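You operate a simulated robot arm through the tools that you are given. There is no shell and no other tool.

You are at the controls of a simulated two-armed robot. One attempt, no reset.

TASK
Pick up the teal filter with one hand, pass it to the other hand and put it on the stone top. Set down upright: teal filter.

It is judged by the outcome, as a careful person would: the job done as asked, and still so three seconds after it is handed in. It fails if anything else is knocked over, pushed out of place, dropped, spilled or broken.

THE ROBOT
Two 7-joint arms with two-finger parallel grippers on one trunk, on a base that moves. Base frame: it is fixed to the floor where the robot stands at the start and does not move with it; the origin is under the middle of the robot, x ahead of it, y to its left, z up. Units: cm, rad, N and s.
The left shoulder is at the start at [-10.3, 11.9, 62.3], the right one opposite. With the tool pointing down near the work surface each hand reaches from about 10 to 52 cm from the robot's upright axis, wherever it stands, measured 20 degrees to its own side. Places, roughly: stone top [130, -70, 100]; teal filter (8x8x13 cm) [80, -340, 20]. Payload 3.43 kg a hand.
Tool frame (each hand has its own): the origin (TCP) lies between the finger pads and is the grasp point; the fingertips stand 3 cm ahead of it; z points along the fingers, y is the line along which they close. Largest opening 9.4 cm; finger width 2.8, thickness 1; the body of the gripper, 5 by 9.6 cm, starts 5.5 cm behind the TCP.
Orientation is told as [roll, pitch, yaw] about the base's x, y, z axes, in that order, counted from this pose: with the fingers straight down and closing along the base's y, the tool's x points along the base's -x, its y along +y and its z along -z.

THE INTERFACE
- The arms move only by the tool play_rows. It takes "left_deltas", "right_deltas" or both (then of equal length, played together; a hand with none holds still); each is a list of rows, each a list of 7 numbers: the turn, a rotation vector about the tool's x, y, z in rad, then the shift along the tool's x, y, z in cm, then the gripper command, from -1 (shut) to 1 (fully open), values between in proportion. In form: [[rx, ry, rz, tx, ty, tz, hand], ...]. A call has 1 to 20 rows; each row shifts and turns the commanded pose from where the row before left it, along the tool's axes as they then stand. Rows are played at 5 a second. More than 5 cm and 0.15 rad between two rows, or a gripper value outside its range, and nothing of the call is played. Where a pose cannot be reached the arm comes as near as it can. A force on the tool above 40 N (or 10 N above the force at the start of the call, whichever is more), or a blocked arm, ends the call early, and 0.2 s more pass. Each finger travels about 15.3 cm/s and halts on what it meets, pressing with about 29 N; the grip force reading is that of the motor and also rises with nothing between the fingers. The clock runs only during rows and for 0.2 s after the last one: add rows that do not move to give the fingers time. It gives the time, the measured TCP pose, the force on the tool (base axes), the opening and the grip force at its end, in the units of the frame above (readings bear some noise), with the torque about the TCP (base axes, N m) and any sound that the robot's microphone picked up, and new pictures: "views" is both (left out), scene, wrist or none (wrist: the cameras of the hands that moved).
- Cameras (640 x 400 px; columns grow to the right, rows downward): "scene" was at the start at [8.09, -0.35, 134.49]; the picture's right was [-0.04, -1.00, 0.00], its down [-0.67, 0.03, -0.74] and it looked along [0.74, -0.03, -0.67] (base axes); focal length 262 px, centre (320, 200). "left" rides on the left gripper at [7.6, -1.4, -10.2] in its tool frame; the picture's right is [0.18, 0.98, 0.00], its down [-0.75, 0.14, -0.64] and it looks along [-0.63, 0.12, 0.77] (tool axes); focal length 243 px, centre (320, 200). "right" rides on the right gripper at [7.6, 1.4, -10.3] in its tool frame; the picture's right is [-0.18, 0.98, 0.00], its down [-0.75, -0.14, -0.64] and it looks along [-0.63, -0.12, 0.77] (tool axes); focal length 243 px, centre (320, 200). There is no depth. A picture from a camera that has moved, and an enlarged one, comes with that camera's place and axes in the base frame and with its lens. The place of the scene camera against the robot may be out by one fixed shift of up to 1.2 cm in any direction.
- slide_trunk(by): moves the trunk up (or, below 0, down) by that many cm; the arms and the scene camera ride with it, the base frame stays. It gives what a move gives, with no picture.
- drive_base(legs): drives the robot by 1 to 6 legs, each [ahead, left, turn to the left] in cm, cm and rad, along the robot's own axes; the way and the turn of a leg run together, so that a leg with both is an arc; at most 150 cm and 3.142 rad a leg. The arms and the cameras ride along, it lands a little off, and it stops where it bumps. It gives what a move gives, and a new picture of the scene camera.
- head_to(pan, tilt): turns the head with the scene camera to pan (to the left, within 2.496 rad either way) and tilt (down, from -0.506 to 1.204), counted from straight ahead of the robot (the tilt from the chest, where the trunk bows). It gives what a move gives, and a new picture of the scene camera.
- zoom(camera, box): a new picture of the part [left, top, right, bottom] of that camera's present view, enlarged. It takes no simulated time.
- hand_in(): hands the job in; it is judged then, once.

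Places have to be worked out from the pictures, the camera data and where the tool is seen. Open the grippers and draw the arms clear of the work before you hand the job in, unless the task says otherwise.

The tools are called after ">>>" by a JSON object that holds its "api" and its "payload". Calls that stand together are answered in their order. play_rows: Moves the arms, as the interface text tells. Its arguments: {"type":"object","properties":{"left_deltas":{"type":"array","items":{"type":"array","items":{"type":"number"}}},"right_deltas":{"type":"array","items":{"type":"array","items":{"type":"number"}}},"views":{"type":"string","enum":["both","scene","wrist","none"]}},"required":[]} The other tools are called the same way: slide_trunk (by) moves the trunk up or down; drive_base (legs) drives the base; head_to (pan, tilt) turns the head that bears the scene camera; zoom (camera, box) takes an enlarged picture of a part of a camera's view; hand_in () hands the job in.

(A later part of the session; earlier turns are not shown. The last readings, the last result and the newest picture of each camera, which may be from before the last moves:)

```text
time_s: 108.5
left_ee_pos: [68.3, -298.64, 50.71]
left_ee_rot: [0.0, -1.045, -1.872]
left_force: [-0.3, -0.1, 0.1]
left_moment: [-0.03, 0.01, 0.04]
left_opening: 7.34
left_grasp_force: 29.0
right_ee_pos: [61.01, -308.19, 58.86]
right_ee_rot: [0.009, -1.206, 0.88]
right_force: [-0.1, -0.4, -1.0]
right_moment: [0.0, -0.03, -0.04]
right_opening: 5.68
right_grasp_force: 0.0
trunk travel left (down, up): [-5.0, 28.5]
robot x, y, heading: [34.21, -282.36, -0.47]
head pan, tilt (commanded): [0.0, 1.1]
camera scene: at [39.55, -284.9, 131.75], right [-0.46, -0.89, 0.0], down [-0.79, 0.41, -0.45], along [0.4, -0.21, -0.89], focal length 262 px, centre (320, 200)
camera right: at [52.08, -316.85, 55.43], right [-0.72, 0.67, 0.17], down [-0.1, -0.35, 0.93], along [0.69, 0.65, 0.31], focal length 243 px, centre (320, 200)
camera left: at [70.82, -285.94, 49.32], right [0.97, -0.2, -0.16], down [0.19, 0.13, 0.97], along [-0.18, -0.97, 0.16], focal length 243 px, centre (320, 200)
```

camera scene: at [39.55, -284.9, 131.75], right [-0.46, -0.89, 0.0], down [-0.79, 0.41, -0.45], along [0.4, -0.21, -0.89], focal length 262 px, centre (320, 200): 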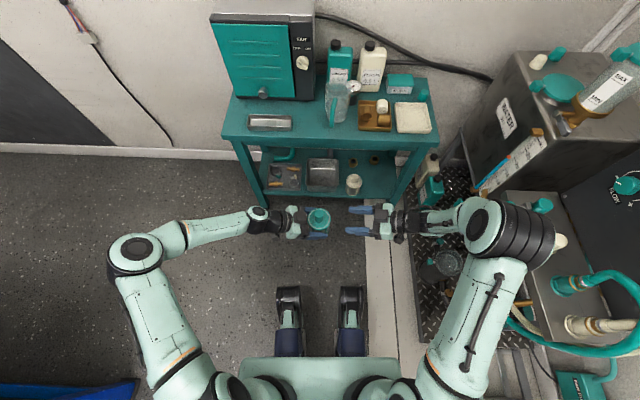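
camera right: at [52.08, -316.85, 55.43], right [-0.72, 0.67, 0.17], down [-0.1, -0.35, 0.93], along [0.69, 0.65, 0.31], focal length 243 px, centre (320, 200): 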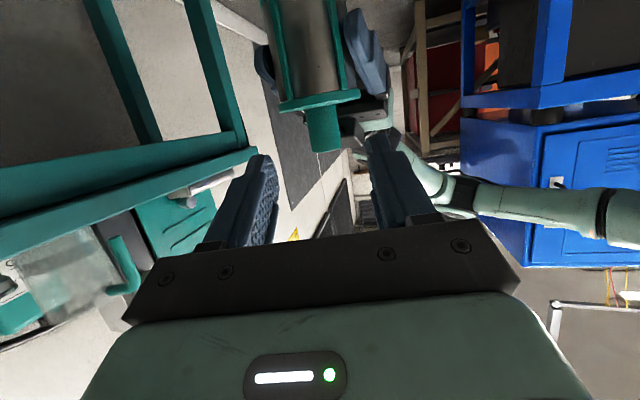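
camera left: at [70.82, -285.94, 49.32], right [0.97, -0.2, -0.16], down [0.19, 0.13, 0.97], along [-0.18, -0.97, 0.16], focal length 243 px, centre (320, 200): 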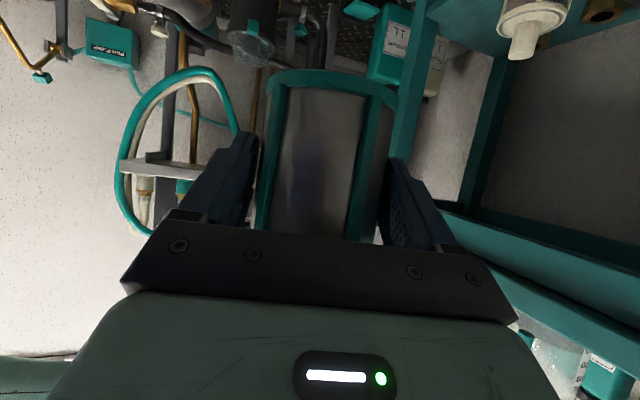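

The handover is done: the left hand alone holds the filter and the right is clear. I drive 25 cm left, away from the rig, to gain room for re-posing the arms.

>>> {"api": "drive_base", "payload": {"legs": [[0, 24, 0]]}}

```text
time_s: 111.2
left_ee_pos: [79.27, -277.3, 50.75]
left_ee_rot: [0.0, -1.048, -1.871]
left_force: [-0.8, -1.1, -0.6]
left_moment: [0.01, 0.01, 0.02]
left_opening: 7.34
left_grasp_force: 29.0
right_ee_pos: [71.86, -286.97, 58.76]
right_ee_rot: [0.009, -1.203, 0.881]
right_force: [0.5, -0.4, 0.4]
right_moment: [0.03, 0.0, -0.01]
right_opening: 5.64
right_grasp_force: 0.1
trunk travel left (down, up): [-5.0, 28.5]
robot x, y, heading: [45.33, -260.88, -0.471]
head pan, tilt (commanded): [0.0, 1.1]
camera scene: at [50.39, -263.65, 131.75], right [-0.45, -0.89, 0.0], down [-0.79, 0.4, -0.45], along [0.4, -0.21, -0.89], focal length 262 px, centre (320, 200)
```

scene: 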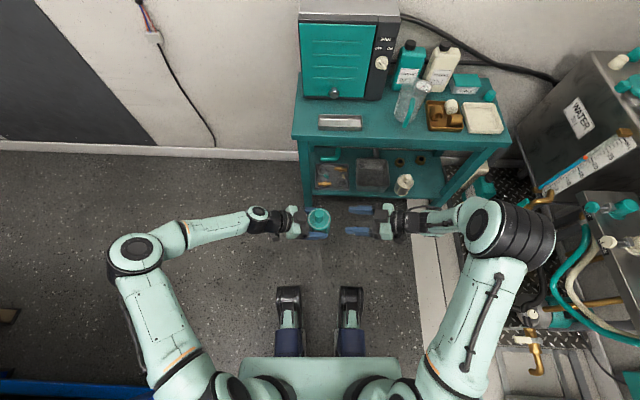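

I now turn both hands to point forward and bring their elbows in: left to about (37,15) with the filter, right to about (33,-18).

>>> {"api": "play_rows", "payload": {"left_deltas": [[-0.1156, 0, -0.0663, 0.676, 0.155, -1.401, -1], [-0.1156, 0, -0.0663, 0.659, 0.36, -1.372, -1], [-0.1156, 0, -0.0663, 0.628, 0.559, -1.318, -1], [-0.1156, 0, -0.0663, 0.585, 0.747, -1.243, -1], [-0.1156, 0, -0.0663, 0.53, 0.923, -1.146, -1], [-0.1156, 0, -0.0663, 0.463, 1.082, -1.03, -1], [-0.1156, 0, -0.0663, 0.387, 1.221, -0.896, -1], [-0.1156, 0, -0.0663, 0.302, 1.34, -0.748, -1], [-0.1156, 0, -0.0663, 0.21, 1.434, -0.588, -1], [0, 0, 0, 0, 0, 0, -1]], "right_deltas": [[0.1381, 0, 0.0531, 1.127, 0.13, -0.451, 0.2], [0.1381, 0, 0.0531, 1.13, 0.007, -0.46, 0.2], [0.1381, 0, 0.0531, 1.127, -0.116, -0.453, 0.2], [0.1381, 0, 0.0531, 1.118, -0.237, -0.427, 0.2], [0.1381, 0, 0.0531, 1.102, -0.353, -0.387, 0.2], [0.1381, 0, 0.0531, 1.08, -0.461, -0.33, 0.2], [0.1381, 0, 0.0531, 1.053, -0.558, -0.26, 0.2], [0.1381, 0, 0.0531, 1.021, -0.644, -0.177, 0.2], [0.1381, 0, 0.0531, 0.985, -0.716, -0.083, 0.2], [0, 0, 0, 0, 0, 0, 0.2]], "views": "both"}}

```text
time_s: 113.4
left_ee_pos: [84.66, -264.33, 51.81]
left_ee_rot: [0.007, -1.051, -0.673]
left_force: [0.3, -0.6, -1.1]
left_moment: [0.01, -0.01, -0.03]
left_opening: 7.35
left_grasp_force: 28.6
right_ee_pos: [66.2, -291.99, 50.85]
right_ee_rot: [0.005, -1.201, -0.447]
right_force: [0.0, -0.7, -0.3]
right_moment: [-0.01, 0.0, -0.01]
right_opening: 5.62
right_grasp_force: 0.0
trunk travel left (down, up): [-5.0, 28.5]
robot x, y, heading: [44.97, -260.96, -0.472]
head pan, tilt (commanded): [0.0, 1.1]
camera scene: at [50.38, -263.66, 131.75], right [-0.45, -0.89, 0.0], down [-0.79, 0.4, -0.45], along [0.4, -0.21, -0.89], focal length 262 px, centre (320, 200)
camera right: at [55.76, -285.38, 47.4], right [0.48, 0.86, 0.17], down [-0.36, 0.01, 0.93], along [0.8, -0.51, 0.31], focal length 243 px, centre (320, 200)
camera left: at [73.94, -257.5, 50.31], right [0.54, 0.83, -0.16], down [-0.06, 0.22, 0.97], along [0.84, -0.52, 0.17], focal length 243 px, centre (320, 200)
```

scene: 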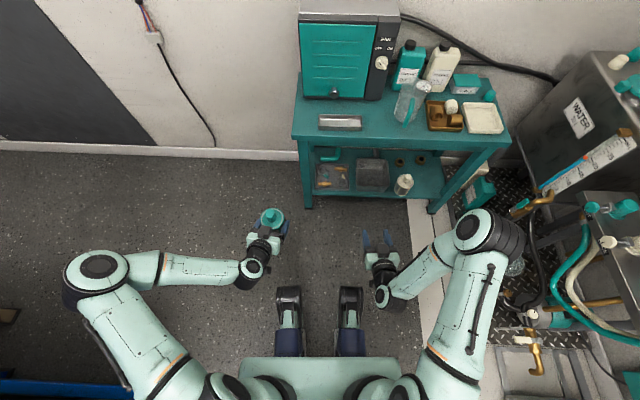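
right: 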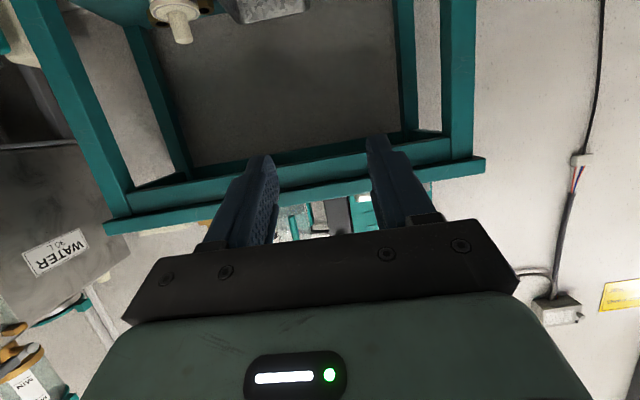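
left: 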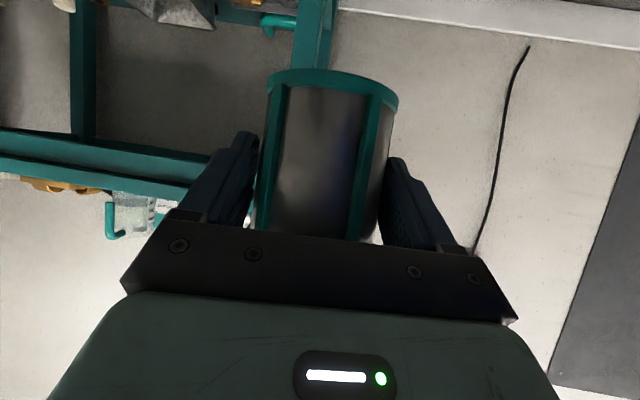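

Both elbows still stick out because the tilted hands put the wrists far back. I fold both hands back to fingers-down (the filter leans in the firm grip, to be righted later), which was a slim posture at the start.

>>> {"api": "play_rows", "payload": {"left_deltas": [[0, 0.1495, 0, 0, 0, 0, -1], [0, 0.1495, 0, 0, 0, 0, -1], [0, 0.1495, 0, 0, 0, 0, -1], [0, 0.1495, 0, 0, 0, 0, -1], [0, 0.1495, 0, 0, 0, 0, -1], [0, 0.1495, 0, 0, 0, 0, -1], [0, 0.1495, 0, 0, 0, 0, -1], [0, 0, 0, -1, 1, 1.5, -1], [0, 0, 0, -1, 1, 1.5, -1], [0, 0, 0, 0, 0, 0, -1]], "right_deltas": [[0, 0.15, 0, 0, 0, 0, 0.2], [0, 0.15, 0, 0, 0, 0, 0.2], [0, 0.15, 0, 0, 0, 0, 0.2], [0, 0.15, 0, 0, 0, 0, 0.2], [0, 0.15, 0, 0, 0, 0, 0.2], [0, 0.15, 0, 0, 0, 0, 0.2], [0, 0.15, 0, 0, 0, 0, 0.2], [0, 0.15, 0, 0, 0, 0, 0.2], [0, 0, 0, 0, 1, 2, 0.2], [0, 0, 0, 0, 0, 0, 0.2]], "views": "both"}}

```text
time_s: 115.6
left_ee_pos: [87.57, -263.95, 48.84]
left_ee_rot: [0.001, -0.001, -0.673]
left_force: [0.1, 0.4, -0.7]
left_moment: [0.0, -0.02, 0.02]
left_opening: 7.35
left_grasp_force: 28.5
right_ee_pos: [66.78, -291.13, 48.8]
right_ee_rot: [0.0, -0.002, -0.441]
right_force: [-0.1, 0.4, 0.3]
right_moment: [0.01, 0.01, -0.02]
right_opening: 5.63
right_grasp_force: 0.1
trunk travel left (down, up): [-5.0, 28.5]
robot x, y, heading: [44.83, -261.2, -0.47]
head pan, tilt (commanded): [0.0, 1.1]
camera scene: at [50.38, -263.66, 131.75], right [-0.45, -0.89, 0.0], down [-0.79, 0.4, -0.45], along [0.4, -0.21, -0.89], focal length 262 px, centre (320, 200)
camera right: at [60.44, -286.49, 59.03], right [0.59, 0.81, 0.0], down [0.62, -0.45, 0.64], along [0.52, -0.38, -0.77], focal length 243 px, centre (320, 200)
camera left: at [80.71, -260.26, 59.12], right [0.47, 0.88, 0.0], down [0.68, -0.36, 0.64], along [0.57, -0.3, -0.77], focal length 243 px, centre (320, 200)
```

scene: 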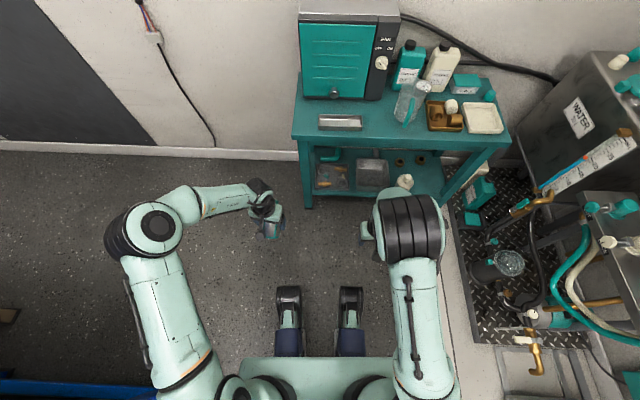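
right: 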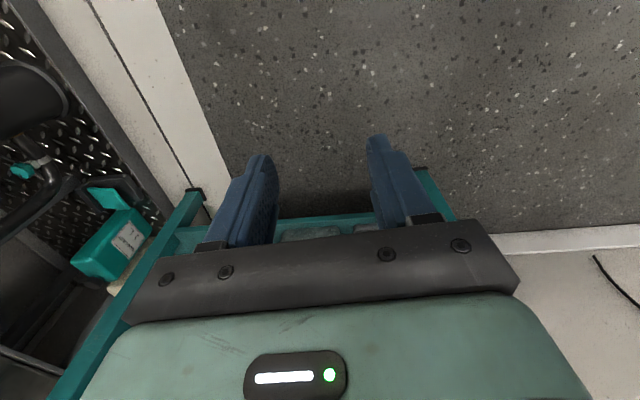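
left: 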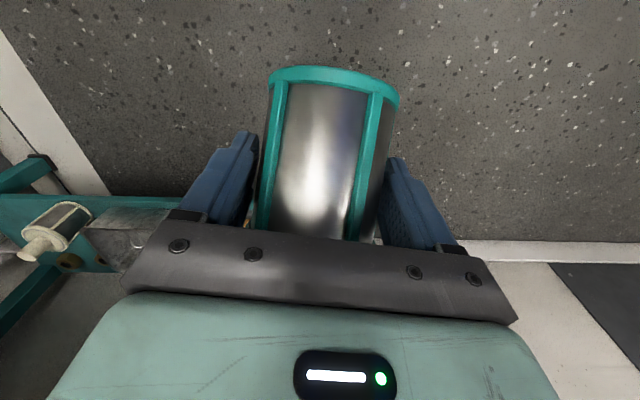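

The left elbow now lies within about 31 cm and the filter is held firmly leaning forward. I shift right 8 cm, turn left to face the corridor direction, and shift toward the corridor line.

>>> {"api": "drive_base", "payload": {"legs": [[0, -8, 0], [0, 0, 1.55], [0, -29, 0]]}}

>>> {"api": "head_to", "payload": {"pan": 0.0, "tilt": 0.75}}

```text
time_s: 123.5
left_ee_pos: [70.35, -238.88, 48.91]
left_ee_rot: [0.002, -0.001, 0.89]
left_force: [0.0, 0.6, -0.8]
left_moment: [-0.01, 0.02, 0.0]
left_opening: 7.32
left_grasp_force: 29.2
right_ee_pos: [97.26, -259.89, 48.82]
right_ee_rot: [0.002, -0.003, 1.118]
right_force: [0.5, 0.8, -0.1]
right_moment: [-0.01, -0.04, 0.0]
right_opening: 5.64
right_grasp_force: 0.0
trunk travel left (down, up): [-5.0, 28.5]
robot x, y, heading: [67.15, -281.68, 1.093]
head pan, tilt (commanded): [0.0, 1.1]
camera scene: at [70.02, -276.35, 131.75], right [0.89, -0.46, 0.0], down [-0.41, -0.79, -0.45], along [0.21, 0.4, -0.89], focal length 262 px, centre (320, 200)
```

scene: 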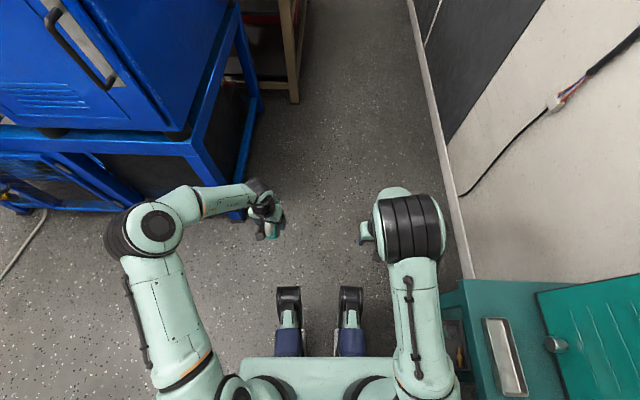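

```text
time_s: 124.4
left_ee_pos: [70.26, -238.92, 48.79]
left_ee_rot: [0.001, -0.001, 0.89]
left_force: [0.4, -0.5, -0.6]
left_moment: [-0.03, 0.01, -0.01]
left_opening: 7.32
left_grasp_force: 28.7
right_ee_pos: [97.24, -259.91, 48.63]
right_ee_rot: [0.0, -0.004, 1.12]
right_force: [0.6, 0.6, -0.3]
right_moment: [-0.02, -0.01, 0.0]
right_opening: 5.63
right_grasp_force: 0.1
trunk travel left (down, up): [-5.0, 28.5]
robot x, y, heading: [67.13, -281.61, 1.094]
head pan, tilt (commanded): [0.0, 0.75]
camera scene: at [70.92, -274.6, 134.32], right [0.89, -0.46, 0.0], down [-0.31, -0.61, -0.73], along [0.34, 0.65, -0.68], focal length 262 px, centre (320, 200)
```

scene: 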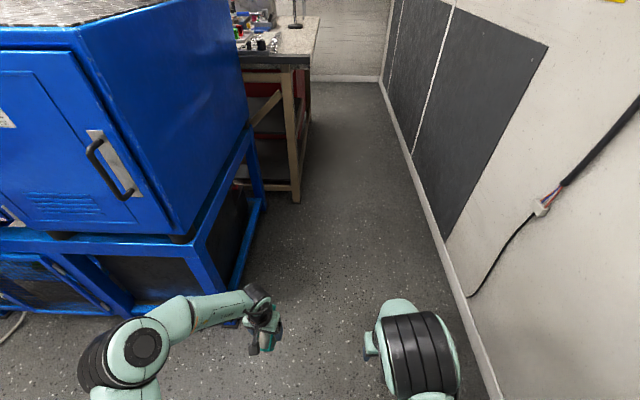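

I can see the way ahead: machine corner at left 38 cm, stand corner at right 31 cm. I go straight 32 cm, then ease right into the corridor.

>>> {"api": "drive_base", "payload": {"legs": [[32, 0, 0], [14, -9, 0], [14, -18, -0.02]]}}

```text
time_s: 129.4
left_ee_pos: [122.85, -198.57, 48.91]
left_ee_rot: [0.001, -0.001, 0.867]
left_force: [0.5, -0.9, -1.2]
left_moment: [-0.02, 0.01, 0.02]
left_opening: 7.31
left_grasp_force: 29.0
right_ee_pos: [149.47, -220.25, 48.79]
right_ee_rot: [0.004, -0.001, 1.098]
right_force: [0.1, 0.1, -0.2]
right_moment: [0.0, -0.02, 0.0]
right_opening: 5.63
right_grasp_force: 0.1
trunk travel left (down, up): [-5.0, 28.5]
robot x, y, heading: [118.95, -241.18, 1.065]
head pan, tilt (commanded): [0.0, 0.75]
camera scene: at [122.77, -234.29, 134.32], right [0.88, -0.48, 0.0], down [-0.33, -0.6, -0.73], along [0.35, 0.64, -0.68], focal length 262 px, centre (320, 200)
```

scene: 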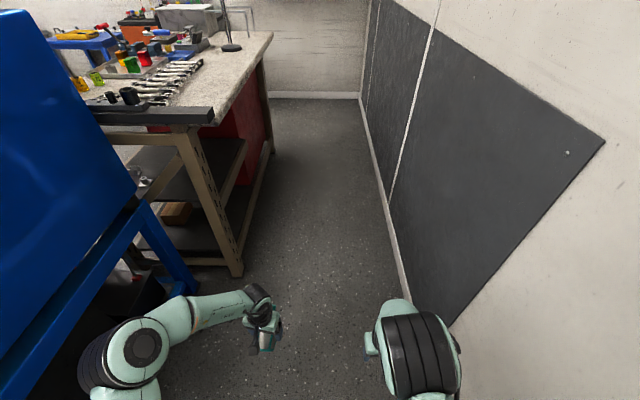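

In the corridor now: bench edge ~32 cm to my left, wall ~45 cm right. I shift right 8 cm to centre and raise the trunk 28 cm so arms clear the bench height.

>>> {"api": "drive_base", "payload": {"legs": [[0, -8, 0.01]]}}

>>> {"api": "slide_trunk", "payload": {"by": 28}}

```text
time_s: 130.8
left_ee_pos: [129.47, -202.4, 48.91]
left_ee_rot: [0.004, -0.001, 0.879]
left_force: [0.2, -0.6, -1.6]
left_moment: [-0.02, 0.02, -0.03]
left_opening: 7.33
left_grasp_force: 29.1
right_ee_pos: [156.22, -223.83, 48.83]
right_ee_rot: [0.001, -0.002, 1.108]
right_force: [-0.1, -0.4, 1.1]
right_moment: [0.0, -0.02, -0.02]
right_opening: 5.63
right_grasp_force: 0.1
trunk travel left (down, up): [-5.0, 28.5]
robot x, y, heading: [125.69, -244.75, 1.075]
head pan, tilt (commanded): [0.0, 0.75]
camera scene: at [129.7, -238.07, 134.32], right [0.88, -0.47, 0.0], down [-0.32, -0.6, -0.73], along [0.35, 0.64, -0.68], focal length 262 px, centre (320, 200)
```

scene: 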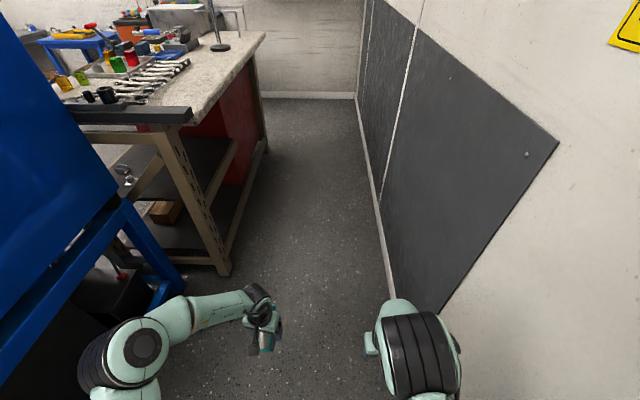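

```text
time_s: 133.6
left_ee_pos: [129.38, -202.51, 76.81]
left_ee_rot: [0.001, -0.002, 0.879]
left_force: [-0.1, 0.2, -0.8]
left_moment: [-0.02, 0.01, 0.03]
left_opening: 7.29
left_grasp_force: 29.2
right_ee_pos: [156.18, -223.85, 76.86]
right_ee_rot: [-0.001, -0.001, 1.109]
right_force: [-0.4, -0.5, -0.2]
right_moment: [0.02, -0.01, 0.0]
right_opening: 5.66
right_grasp_force: 0.0
trunk travel left (down, up): [-33.0, 0.5]
robot x, y, heading: [125.5, -245.01, 1.075]
head pan, tilt (commanded): [0.0, 0.75]
```

Trunk is up. I drive along the corridor to beside the bench's right half and then look left at the stone top.

>>> {"api": "drive_base", "payload": {"legs": [[60, 0, 0], [60, 0, 0]]}}

>>> {"api": "head_to", "payload": {"pan": 0.9, "tilt": 0.8}}

```text
time_s: 140.0
left_ee_pos: [186.12, -96.38, 76.76]
left_ee_rot: [0.001, -0.002, 0.88]
left_force: [-0.4, 0.2, -0.5]
left_moment: [0.0, 0.0, 0.04]
left_opening: 7.31
left_grasp_force: 28.8
right_ee_pos: [212.78, -117.56, 76.81]
right_ee_rot: [0.002, -0.001, 1.111]
right_force: [0.6, 0.2, 0.5]
right_moment: [0.01, 0.04, 0.0]
right_opening: 5.64
right_grasp_force: 0.0
trunk travel left (down, up): [-33.0, 0.5]
robot x, y, heading: [182.39, -138.69, 1.082]
head pan, tilt (commanded): [0.0, 0.75]
camera scene: at [184.46, -135.42, 163.56], right [0.88, -0.47, 0.0], down [-0.32, -0.6, -0.73], along [0.34, 0.65, -0.68], focal length 262 px, centre (320, 200)
```

scene: 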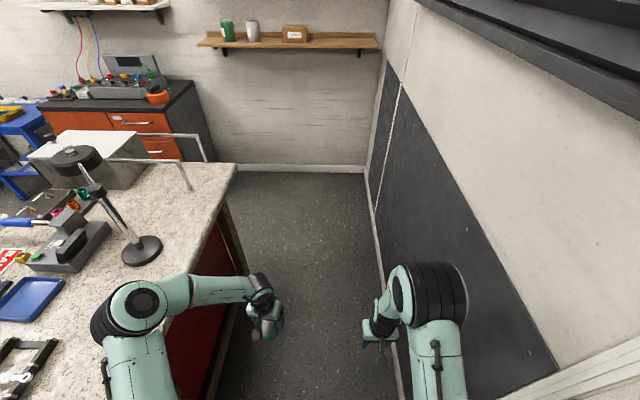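

```text
time_s: 141.2
left_ee_pos: [186.15, -96.38, 76.89]
left_ee_rot: [0.001, -0.001, 0.88]
left_force: [-0.2, -0.1, -0.2]
left_moment: [-0.01, 0.0, -0.02]
left_opening: 7.3
left_grasp_force: 28.7
right_ee_pos: [212.78, -117.68, 76.8]
right_ee_rot: [0.003, -0.002, 1.11]
right_force: [0.3, -0.2, -0.1]
right_moment: [0.0, 0.0, -0.04]
right_opening: 5.62
right_grasp_force: 0.0
trunk travel left (down, up): [-33.0, 0.5]
robot x, y, heading: [182.29, -138.81, 1.08]
head pan, tilt (commanded): [0.901, 0.799]
camera scene: at [177.35, -135.34, 163.17], right [0.92, 0.4, 0.0], down [0.29, -0.66, -0.7], along [-0.28, 0.64, -0.72], focal length 262 px, centre (320, 200)
```

scene: 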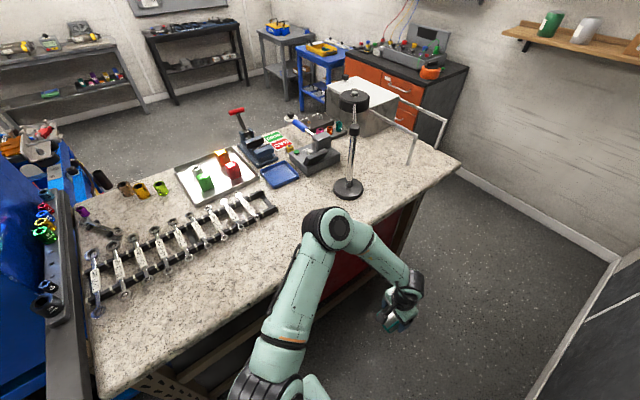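

Great view: the stone has free space between the lamp base (u≈-17) and the rack's end (u≈10) near the back edge; I choose (151.5,-83.5). First, in place, I raise the left hand and right the filter (tilt back to 60°).

>>> {"api": "play_rows", "payload": {"left_deltas": [[0, -0.1495, 0, 0, 0, -4, -1], [0, -0.1495, 0, -0.596, 0, -3.955, -1], [0, -0.1495, 0, -1.178, 0, -3.823, -1], [0, -0.1495, 0, -1.735, 0, -3.604, -1], [0, -0.1495, 0, -2.252, 0, -3.306, -1], [0, -0.1495, 0, -2.719, 0, -2.934, -1], [0, -0.1495, 0, -3.126, 0, -2.496, -1], [0, 0, 0, 0, 0, 0, -1]], "views": "both"}}

```text
time_s: 143.0
left_ee_pos: [186.11, -96.46, 104.89]
left_ee_rot: [0.006, -1.048, 0.877]
left_force: [1.0, -0.4, -1.1]
left_moment: [-0.02, -0.01, 0.01]
left_opening: 7.32
left_grasp_force: 28.9
right_ee_pos: [212.75, -117.68, 76.85]
right_ee_rot: [-0.001, -0.002, 1.11]
right_force: [-0.2, -0.1, 0.4]
right_moment: [0.0, 0.02, 0.0]
right_opening: 5.66
right_grasp_force: 0.0
trunk travel left (down, up): [-33.0, 0.5]
robot x, y, heading: [182.31, -138.69, 1.082]
head pan, tilt (commanded): [0.901, 0.799]
camera scene: at [177.35, -135.3, 163.17], right [0.92, 0.4, 0.0], down [0.29, -0.66, -0.7], along [-0.28, 0.64, -0.72], focal length 262 px, centre (320, 200)
camera left: at [179.16, -107.01, 103.45], right [-0.82, 0.56, -0.16], down [-0.22, -0.05, 0.97], along [0.53, 0.83, 0.17], focal length 243 px, centre (320, 200)
```

scene: 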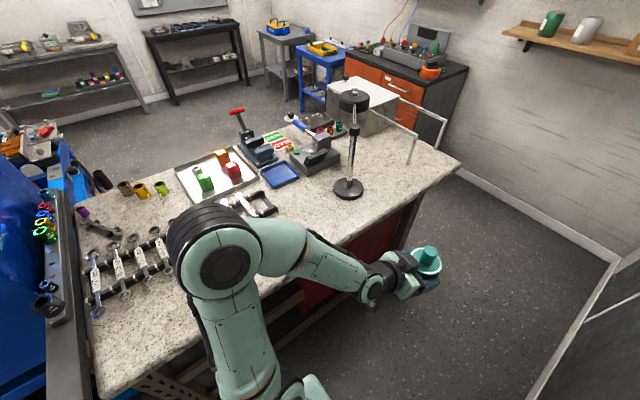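
left: 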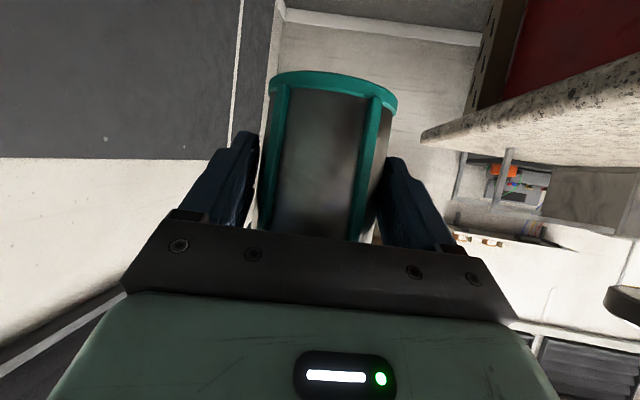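

The filter is upright again. I lift 8 cm more for clearance over the bench, then drive 13 cm ahead, 9 cm left and turn 0.6 rad toward the bench.

>>> {"api": "play_rows", "payload": {"left_deltas": [[0, 0, 0, -3.463, 0, -2.0, -1], [0, 0, 0, -3.463, 0, -2.0, -1], [0, 0, 0, 0, 0, 0, -1]], "views": "none"}}

>>> {"api": "drive_base", "payload": {"legs": [[13, 9, 0], [0, 0, 0.6]]}}

```text
time_s: 143.8
left_ee_pos: [186.09, -96.4, 112.99]
left_ee_rot: [0.007, -1.048, 0.876]
left_force: [0.7, -0.1, -0.7]
left_moment: [0.01, 0.02, 0.03]
left_opening: 7.28
left_grasp_force: 28.6
right_ee_pos: [212.75, -117.56, 76.85]
right_ee_rot: [0.001, -0.002, 1.11]
right_force: [1.2, -0.6, -0.2]
right_moment: [0.01, 0.03, 0.01]
right_opening: 5.65
right_grasp_force: 0.0
trunk travel left (down, up): [-33.0, 0.5]
robot x, y, heading: [182.3, -139.01, 1.084]
head pan, tilt (commanded): [0.901, 0.799]
```

```text
time_s: 146.9
left_ee_pos: [159.49, -86.16, 112.93]
left_ee_rot: [0.005, -1.049, 1.48]
left_force: [0.6, 0.3, -0.2]
left_moment: [0.0, 0.01, 0.01]
left_opening: 7.26
left_grasp_force: 29.0
right_ee_pos: [193.42, -88.32, 76.8]
right_ee_rot: [0.001, -0.001, 1.714]
right_force: [-0.1, 0.4, 0.6]
right_moment: [-0.01, -0.01, -0.02]
right_opening: 5.66
right_grasp_force: 0.0
trunk travel left (down, up): [-33.0, 0.5]
robot x, y, heading: [180.56, -122.97, 1.689]
head pan, tilt (commanded): [0.901, 0.799]
camera scene: at [174.41, -123.26, 163.17], right [0.53, 0.85, 0.0], down [0.61, -0.38, -0.7], along [-0.59, 0.37, -0.72], focal length 262 px, centre (320, 200)
```

scene: 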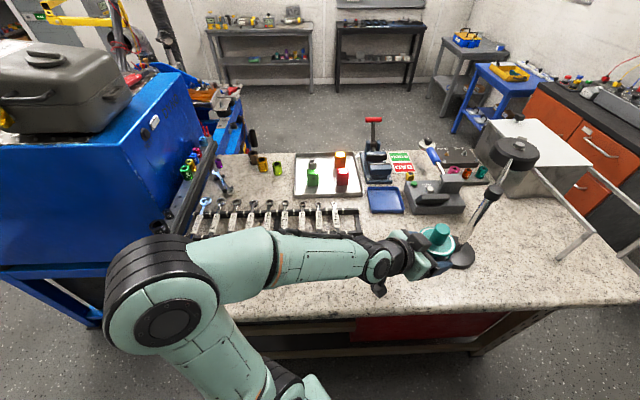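

The filter hovers near the chosen spot, about 12 cm above the stone. I turn the head to look right at the placement area.

>>> {"api": "head_to", "payload": {"pan": 0.35, "tilt": 0.95}}

```text
time_s: 147.9
left_ee_pos: [159.41, -86.13, 112.82]
left_ee_rot: [0.004, -1.05, 1.48]
left_force: [-0.9, 0.2, -1.1]
left_moment: [0.0, 0.01, -0.02]
left_opening: 7.29
left_grasp_force: 29.2
right_ee_pos: [193.53, -88.33, 76.72]
right_ee_rot: [-0.001, -0.002, 1.713]
right_force: [0.6, 0.1, 0.9]
right_moment: [0.0, 0.0, -0.01]
right_opening: 5.63
right_grasp_force: 0.0
trunk travel left (down, up): [-33.0, 0.5]
robot x, y, heading: [180.54, -122.97, 1.683]
head pan, tilt (commanded): [0.351, 0.949]
camera scene: at [177.99, -121.02, 162.02], right [0.89, 0.45, 0.0], down [0.37, -0.73, -0.58], along [-0.26, 0.52, -0.81], focal length 262 px, centre (320, 200)
```

scene: 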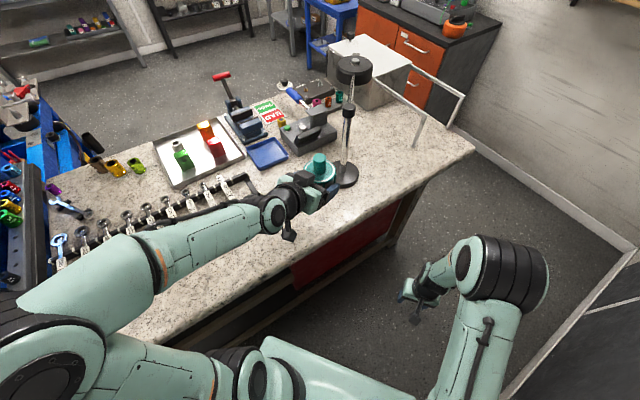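

The spot below is free stone. I turn the hand 0.5 rad toward the bench and move the filter inward over the spot while coming down 4 cm.

>>> {"api": "play_rows", "payload": {"left_deltas": [[-0.1084, 0, -0.0622, 0.754, 1.904, 0.695, -1], [-0.1084, 0, -0.0622, 0.637, 1.86, 0.9, -1], [-0.1084, 0, -0.0622, 0.523, 1.788, 1.098, -1], [-0.1084, 0, -0.0622, 0.415, 1.688, 1.287, -1], [0, 0, 0, 0, 0, 0, -1]], "views": "both"}}

```text
time_s: 149.1
left_ee_pos: [151.95, -84.57, 108.95]
left_ee_rot: [0.005, -1.05, 1.981]
left_force: [0.9, -0.1, -1.3]
left_moment: [-0.02, -0.02, 0.01]
left_opening: 7.27
left_grasp_force: 28.8
right_ee_pos: [193.53, -88.4, 76.76]
right_ee_rot: [0.0, -0.002, 1.714]
right_force: [0.0, 0.4, -0.4]
right_moment: [-0.01, 0.01, 0.02]
right_opening: 5.63
right_grasp_force: 0.0
trunk travel left (down, up): [-33.0, 0.5]
robot x, y, heading: [180.43, -123.02, 1.685]
head pan, tilt (commanded): [0.351, 0.949]
camera scene: at [177.98, -121.06, 162.02], right [0.89, 0.45, 0.0], down [0.37, -0.73, -0.58], along [-0.26, 0.52, -0.81], focal length 262 px, centre (320, 200)
camera left: at [158.41, -95.58, 107.46], right [-0.86, -0.48, -0.16], down [-0.05, -0.22, 0.97], along [-0.5, 0.85, 0.17], focal length 243 px, centre (320, 200)
```

scene: 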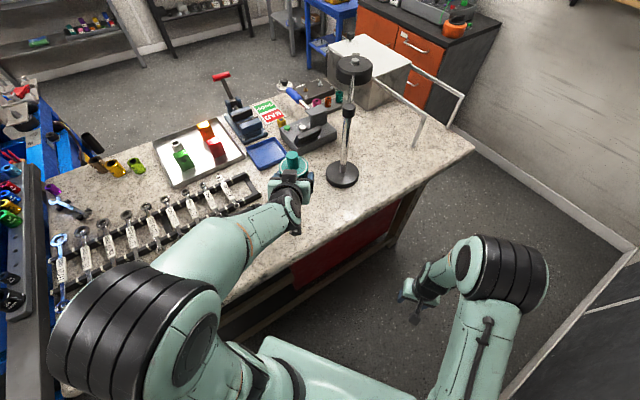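
left: 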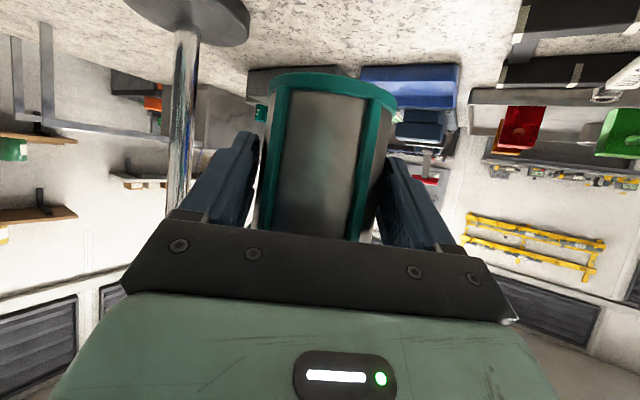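

The filter hangs over the free spot, lamp to one side and tray beyond. I lower 6 cm and check.

>>> {"api": "play_rows", "payload": {"left_deltas": [[0, 0, 0, 1.301, 0, 0.746, -1], [0, 0, 0, 1.301, 0, 0.746, -1], [0, 0, 0, 1.301, 0, 0.746, -1], [0, 0, 0, 1.301, 0, 0.746, -1], [0, 0, 0, 0, 0, 0, -1]], "views": "both"}}

>>> {"api": "zoom", "payload": {"camera": "scene", "box": [230, 130, 370, 240]}}

```text
time_s: 150.3
left_ee_pos: [151.93, -84.48, 102.94]
left_ee_rot: [0.007, -1.051, 1.98]
left_force: [-0.3, 0.7, -0.6]
left_moment: [-0.02, 0.02, 0.01]
left_opening: 7.3
left_grasp_force: 28.7
right_ee_pos: [193.52, -88.38, 76.78]
right_ee_rot: [0.0, -0.003, 1.714]
right_force: [0.5, -0.5, -0.3]
right_moment: [0.01, -0.01, 0.03]
right_opening: 5.66
right_grasp_force: 0.1
trunk travel left (down, up): [-33.0, 0.5]
robot x, y, heading: [180.62, -122.95, 1.689]
head pan, tilt (commanded): [0.351, 0.949]
camera scene: at [177.99, -121.04, 162.02], right [0.89, 0.45, 0.0], down [0.36, -0.73, -0.58], along [-0.26, 0.52, -0.81], focal length 262 px, centre (320, 200)
camera left: at [158.37, -95.56, 101.46], right [-0.86, -0.48, -0.16], down [-0.05, -0.22, 0.97], along [-0.5, 0.85, 0.17], focal length 243 px, centre (320, 200)
```

scene: 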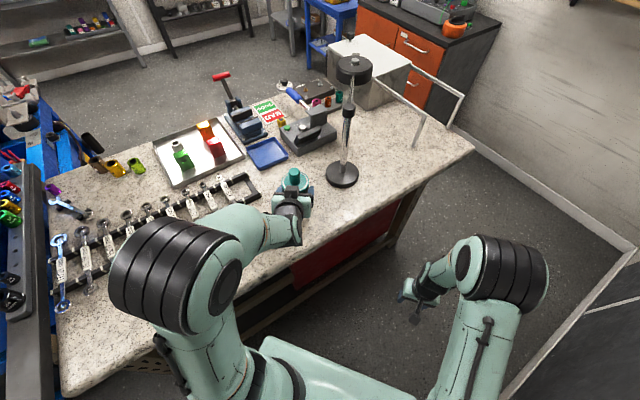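
left: 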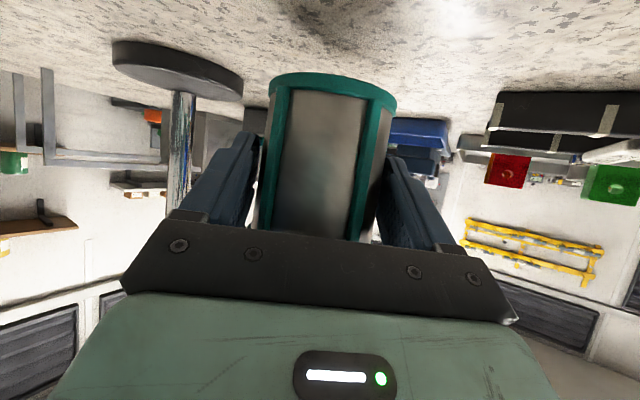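

```text
3.64 times, centred on (300, 185) of scene
camera zoom: at [177.99, -121.04, 162.02], right [0.89, 0.45, 0.0], down [0.36, -0.73, -0.58], along [-0.26, 0.52, -0.81], focal length 953 px, centre (393, 254)
```

zoom: 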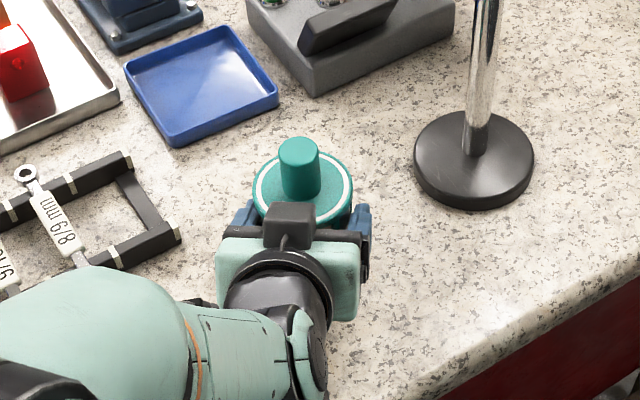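

Spot is clear: rack, tray and lamp are well apart. I lower 2 cm more in small steps, watching for contact.

>>> {"api": "play_rows", "payload": {"left_deltas": [[0, 0, 0, 0.347, 0, 0.199, -1], [0, 0, 0, 0.347, 0, 0.199, -1], [0, 0, 0, 0.347, 0, 0.199, -1], [0, 0, 0, 0.347, 0, 0.199, -1], [0, 0, 0, 0.347, 0, 0.199, -1]], "views": "wrist"}}

```text
time_s: 151.5
left_ee_pos: [151.93, -84.72, 100.92]
left_ee_rot: [0.007, -1.048, 1.982]
left_force: [-0.3, 1.0, -0.8]
left_moment: [-0.03, -0.03, -0.02]
left_opening: 7.28
left_grasp_force: 29.1
right_ee_pos: [193.5, -88.34, 76.82]
right_ee_rot: [0.002, -0.002, 1.715]
right_force: [-0.4, 0.9, 0.6]
right_moment: [0.02, -0.01, 0.01]
right_opening: 5.63
right_grasp_force: 0.1
trunk travel left (down, up): [-33.0, 0.5]
robot x, y, heading: [180.52, -123.11, 1.688]
head pan, tilt (commanded): [0.351, 0.949]
camera left: at [158.38, -95.58, 99.5], right [-0.86, -0.48, -0.16], down [-0.05, -0.22, 0.97], along [-0.5, 0.85, 0.17], focal length 243 px, centre (320, 200)
```

left: 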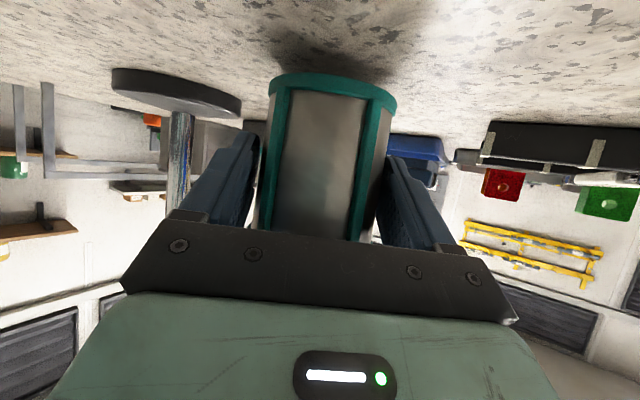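

The base's shadow is closing in and there's no contact force yet. I go down another 1 cm in quarter-centimetre steps.

>>> {"api": "play_rows", "payload": {"left_deltas": [[0, 0, 0, 0.217, 0, 0.124, -1], [0, 0, 0, 0.217, 0, 0.124, -1], [0, 0, 0, 0.217, 0, 0.124, -1], [0, 0, 0, 0.217, 0, 0.124, -1]], "views": "wrist"}}

```text
time_s: 152.5
left_ee_pos: [151.98, -84.65, 99.96]
left_ee_rot: [0.008, -1.051, 1.978]
left_force: [0.0, -0.1, 1.7]
left_moment: [-0.08, -0.02, 0.0]
left_opening: 7.26
left_grasp_force: 28.8
right_ee_pos: [193.47, -88.39, 76.87]
right_ee_rot: [0.001, -0.001, 1.714]
right_force: [0.2, 0.7, -0.2]
right_moment: [-0.02, 0.0, 0.05]
right_opening: 5.62
right_grasp_force: 0.0
trunk travel left (down, up): [-33.0, 0.5]
robot x, y, heading: [180.36, -123.25, 1.685]
head pan, tilt (commanded): [0.351, 0.949]
camera left: at [158.37, -95.58, 98.45], right [-0.86, -0.48, -0.16], down [-0.05, -0.22, 0.97], along [-0.5, 0.85, 0.17], focal length 243 px, centre (320, 200)
```

left: 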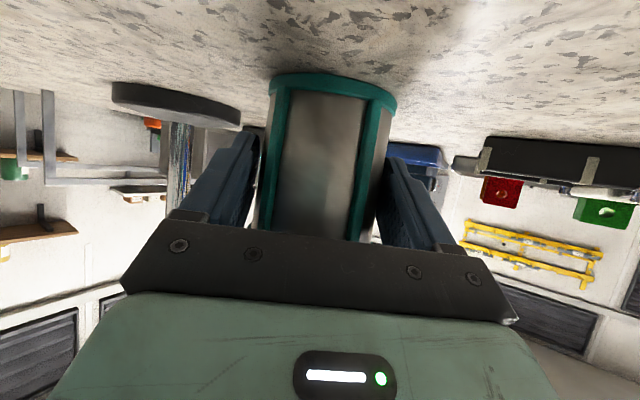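

Contact: the vertical force turned to +1.7 N. I press 0.1 cm more and open the left hand slowly.

>>> {"api": "play_rows", "payload": {"left_deltas": [[0, 0, 0, 0.1, 0, 0.057, -1], [0, 0, 0, 0, 0, 0, -1], [0, 0, 0, 0, 0, 0, 0.56], [0, 0, 0, 0, 0, 0, 0.65], [0, 0, 0, 0, 0, 0, 0.8], [0, 0, 0, 0, 0, 0, 1], [0, 0, 0, 0, 0, 0, 1]], "views": "both"}}

>>> {"api": "zoom", "payload": {"camera": "scene", "box": [230, 130, 370, 240]}}

```text
time_s: 154.1
left_ee_pos: [151.86, -84.61, 99.66]
left_ee_rot: [0.006, -1.051, 1.978]
left_force: [0.5, 0.6, -0.5]
left_moment: [0.0, 0.01, 0.02]
left_opening: 9.38
left_grasp_force: 0.0
right_ee_pos: [193.55, -88.41, 76.7]
right_ee_rot: [0.002, -0.001, 1.715]
right_force: [0.5, -0.4, -0.3]
right_moment: [-0.01, 0.0, -0.01]
right_opening: 5.64
right_grasp_force: 0.0
trunk travel left (down, up): [-33.0, 0.5]
robot x, y, heading: [180.73, -122.99, 1.687]
head pan, tilt (commanded): [0.351, 0.949]
camera scene: at [178.01, -121.02, 162.02], right [0.89, 0.45, 0.0], down [0.36, -0.73, -0.58], along [-0.26, 0.52, -0.81], focal length 262 px, centre (320, 200)
camera left: at [158.38, -95.56, 98.33], right [-0.86, -0.48, -0.16], down [-0.05, -0.22, 0.97], along [-0.5, 0.85, 0.17], focal length 243 px, centre (320, 200)
```

scene: 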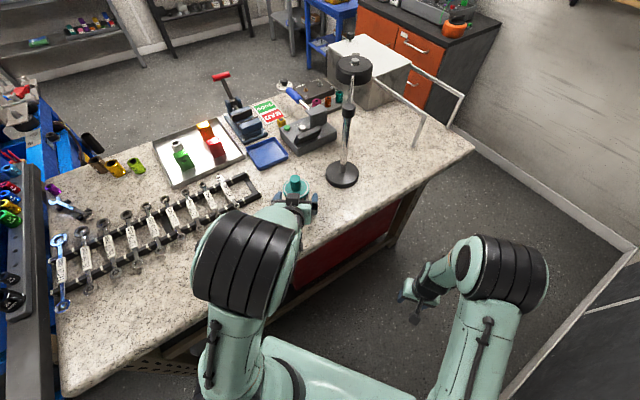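
left: 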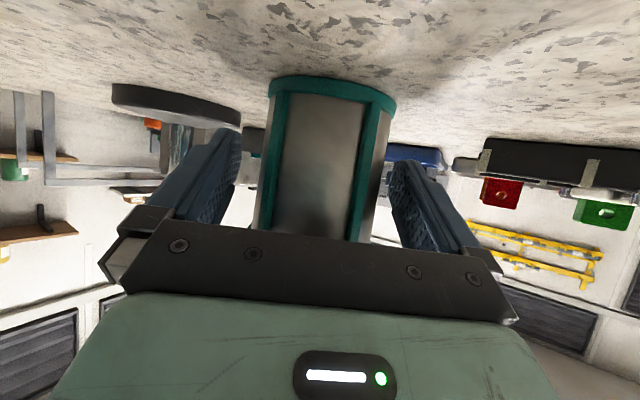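

```text
3.64 times, centred on (300, 185) of scene
camera zoom: at [178.01, -121.02, 162.02], right [0.89, 0.45, 0.0], down [0.36, -0.73, -0.58], along [-0.26, 0.52, -0.81], focal length 953 px, centre (393, 254)
```

zoom: 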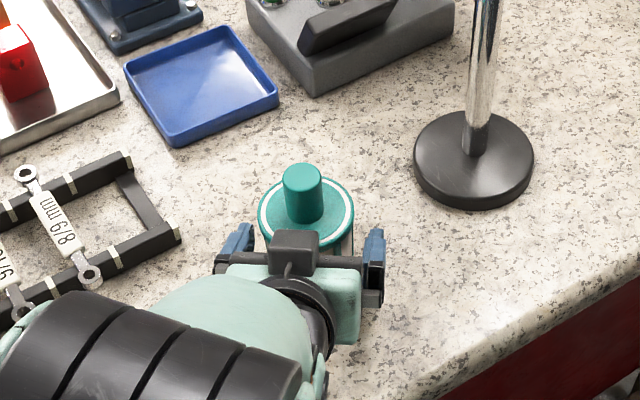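

The filter stands free on the stone with about 1 cm between it and each finger. I back the left hand straight out, slowly.

>>> {"api": "play_rows", "payload": {"left_deltas": [[0, 0, 0, 0.5, 0, -0.867, 1], [0, 0, 0, 0.746, 0, -1.301, 1], [0, 0, 0, 0.746, 0, -1.301, 1], [0, 0, 0, 0.746, 0, -1.301, 1], [0, 0, 0, 0.6, 0, -1.5, 1], [0, 0, 0, 0.6, 0, -1.5, 1], [0, 0, 0, 0, 0, 0, 1]], "views": "both"}}

```text
time_s: 155.7
left_ee_pos: [155.01, -87.4, 101.39]
left_ee_rot: [0.008, -1.048, 1.98]
left_force: [-0.6, 0.8, 0.4]
left_moment: [0.02, -0.01, 0.01]
left_opening: 9.41
left_grasp_force: 0.1
left hand out of reach, approached as far as the arm can: row 3, 4, 5, 6
right_ee_pos: [193.46, -88.34, 76.8]
right_ee_rot: [0.001, -0.003, 1.715]
right_force: [-0.4, -0.3, 0.2]
right_moment: [-0.02, 0.06, -0.02]
right_opening: 5.62
right_grasp_force: 0.1
trunk travel left (down, up): [-33.0, 0.5]
robot x, y, heading: [180.32, -123.09, 1.689]
head pan, tilt (commanded): [0.351, 0.949]
camera scene: at [177.99, -121.02, 162.02], right [0.89, 0.45, 0.0], down [0.36, -0.73, -0.58], along [-0.26, 0.52, -0.81], focal length 262 px, centre (320, 200)
camera left: at [161.42, -98.26, 99.94], right [-0.86, -0.48, -0.16], down [-0.05, -0.22, 0.97], along [-0.5, 0.85, 0.17], focal length 243 px, centre (320, 200)
```

scene: 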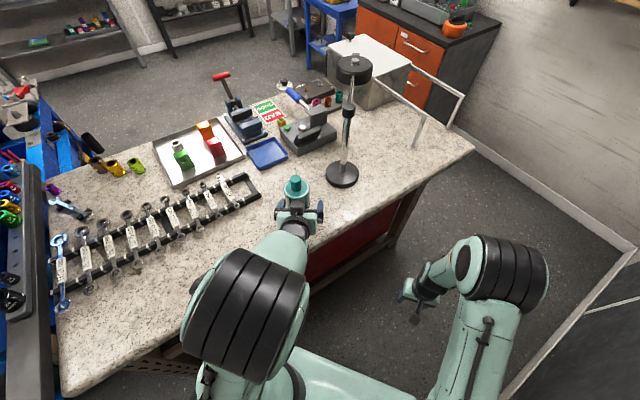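
left: 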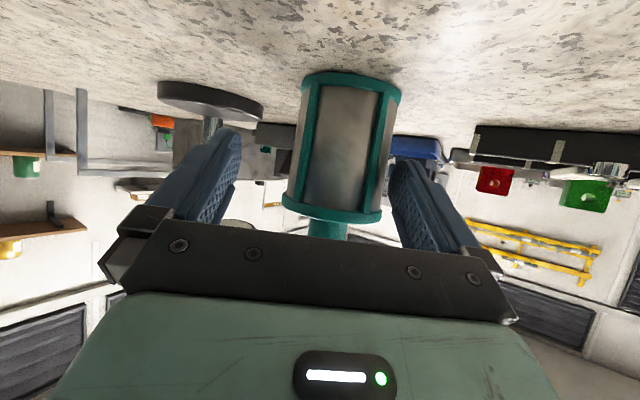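

The arm hit its inner reach limit and drifted sideways; the filter is untouched and upright, but a fingertip is close to it. I free the hand by backing the base straight along the hand's axis.

>>> {"api": "drive_base", "payload": {"legs": [[-5.5, -1.6, 0]]}}

>>> {"api": "zoom", "payload": {"camera": "left", "box": [0, 0, 640, 400]}}

>>> {"api": "zoom", "payload": {"camera": "scene", "box": [230, 110, 390, 240]}}

```text
time_s: 156.6
left_ee_pos: [157.1, -92.35, 101.4]
left_ee_rot: [0.006, -1.051, 1.98]
left_force: [-0.1, 0.0, 0.2]
left_moment: [0.01, 0.0, 0.01]
left_opening: 9.4
left_grasp_force: 0.2
right_ee_pos: [195.56, -93.41, 76.86]
right_ee_rot: [0.003, -0.002, 1.715]
right_force: [0.0, -0.7, -0.7]
right_moment: [0.01, -0.04, -0.01]
right_opening: 5.65
right_grasp_force: 0.0
trunk travel left (down, up): [-33.0, 0.5]
robot x, y, heading: [182.8, -128.11, 1.688]
head pan, tilt (commanded): [0.351, 0.949]
camera scene: at [180.2, -126.1, 162.06], right [0.89, 0.45, 0.0], down [0.36, -0.73, -0.58], along [-0.26, 0.52, -0.81], focal length 262 px, centre (320, 200)
```

scene: 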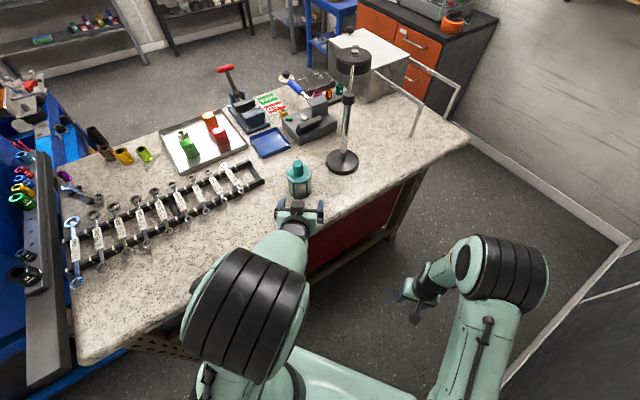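

```text
1.00 times, centred on (320, 200) of left (not enlarged: the box is as wide or as high as the picture)
camera zoom: at [163.6, -103.31, 99.99], right [-0.86, -0.48, -0.16], down [-0.05, -0.22, 0.97], along [-0.5, 0.85, 0.17], focal length 243 px, centre (320, 200)
```

zoom: 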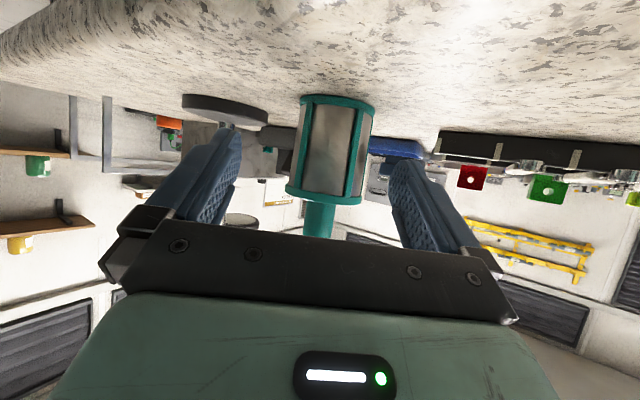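

```text
3.08 times, centred on (310, 175) of scene
camera zoom: at [180.2, -126.1, 162.06], right [0.89, 0.45, 0.0], down [0.36, -0.73, -0.58], along [-0.26, 0.52, -0.81], focal length 806 px, centre (351, 277)
```

zoom: 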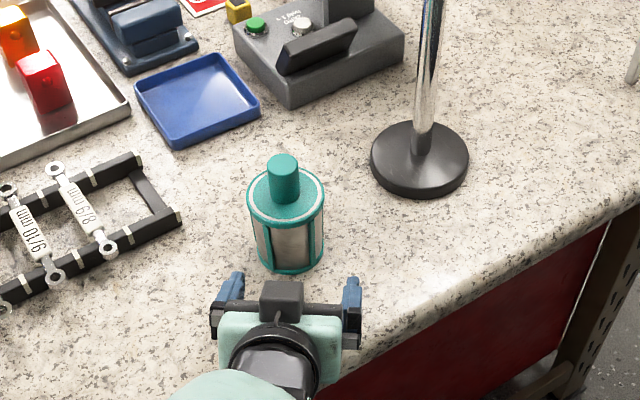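

The filter stands upright on the stone, untouched, with the rack, tray and lamp undisturbed. I raise the left hand well above it and then check.

>>> {"api": "play_rows", "payload": {"left_deltas": [[0, 0, 0, -1.3, 0, -0.746, 1], [0, 0, 0, -2.6, 0, -1.49, 1], [0, 0, 0, -2.6, 0, -1.49, 1], [0, 0, 0, -2.6, 0, -1.49, 1], [0, 0, 0, -2.6, 0, -1.49, 1], [0, 0, 0, 0, 0, 0, 1]], "right_deltas": [[0, 0, 0, 0, 0, 0, 0.4], [0, 0, 0, 0, 0, 0, 0.6], [0, 0, 0, 0, 0, 0, 0.8], [0, 0, 0, 0, 0, 0, 1], [0, 0, 0, 0, 0, 0, 1], [0, 0, 0, 0, 0, 0, 1]], "views": "scene"}}

```text
time_s: 158.0
left_ee_pos: [157.07, -92.25, 114.84]
left_ee_rot: [0.005, -1.048, 1.979]
left_force: [0.2, -0.8, 1.2]
left_moment: [0.0, 0.03, 0.01]
left_opening: 9.39
left_grasp_force: 0.0
right_ee_pos: [195.6, -93.49, 76.74]
right_ee_rot: [-0.001, -0.001, 1.717]
right_force: [-0.2, -0.2, 0.6]
right_moment: [0.01, -0.02, -0.03]
right_opening: 9.42
right_grasp_force: 0.1
trunk travel left (down, up): [-33.0, 0.5]
robot x, y, heading: [182.64, -128.29, 1.687]
head pan, tilt (commanded): [0.351, 0.949]
camera scene: at [180.17, -126.14, 162.02], right [0.89, 0.45, 0.0], down [0.37, -0.73, -0.58], along [-0.26, 0.52, -0.81], focal length 262 px, centre (320, 200)
```

scene: 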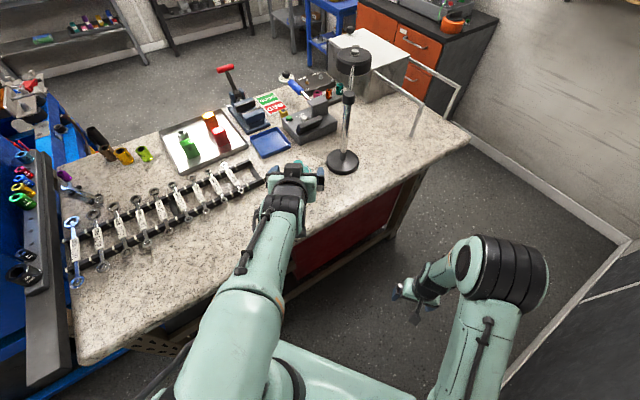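

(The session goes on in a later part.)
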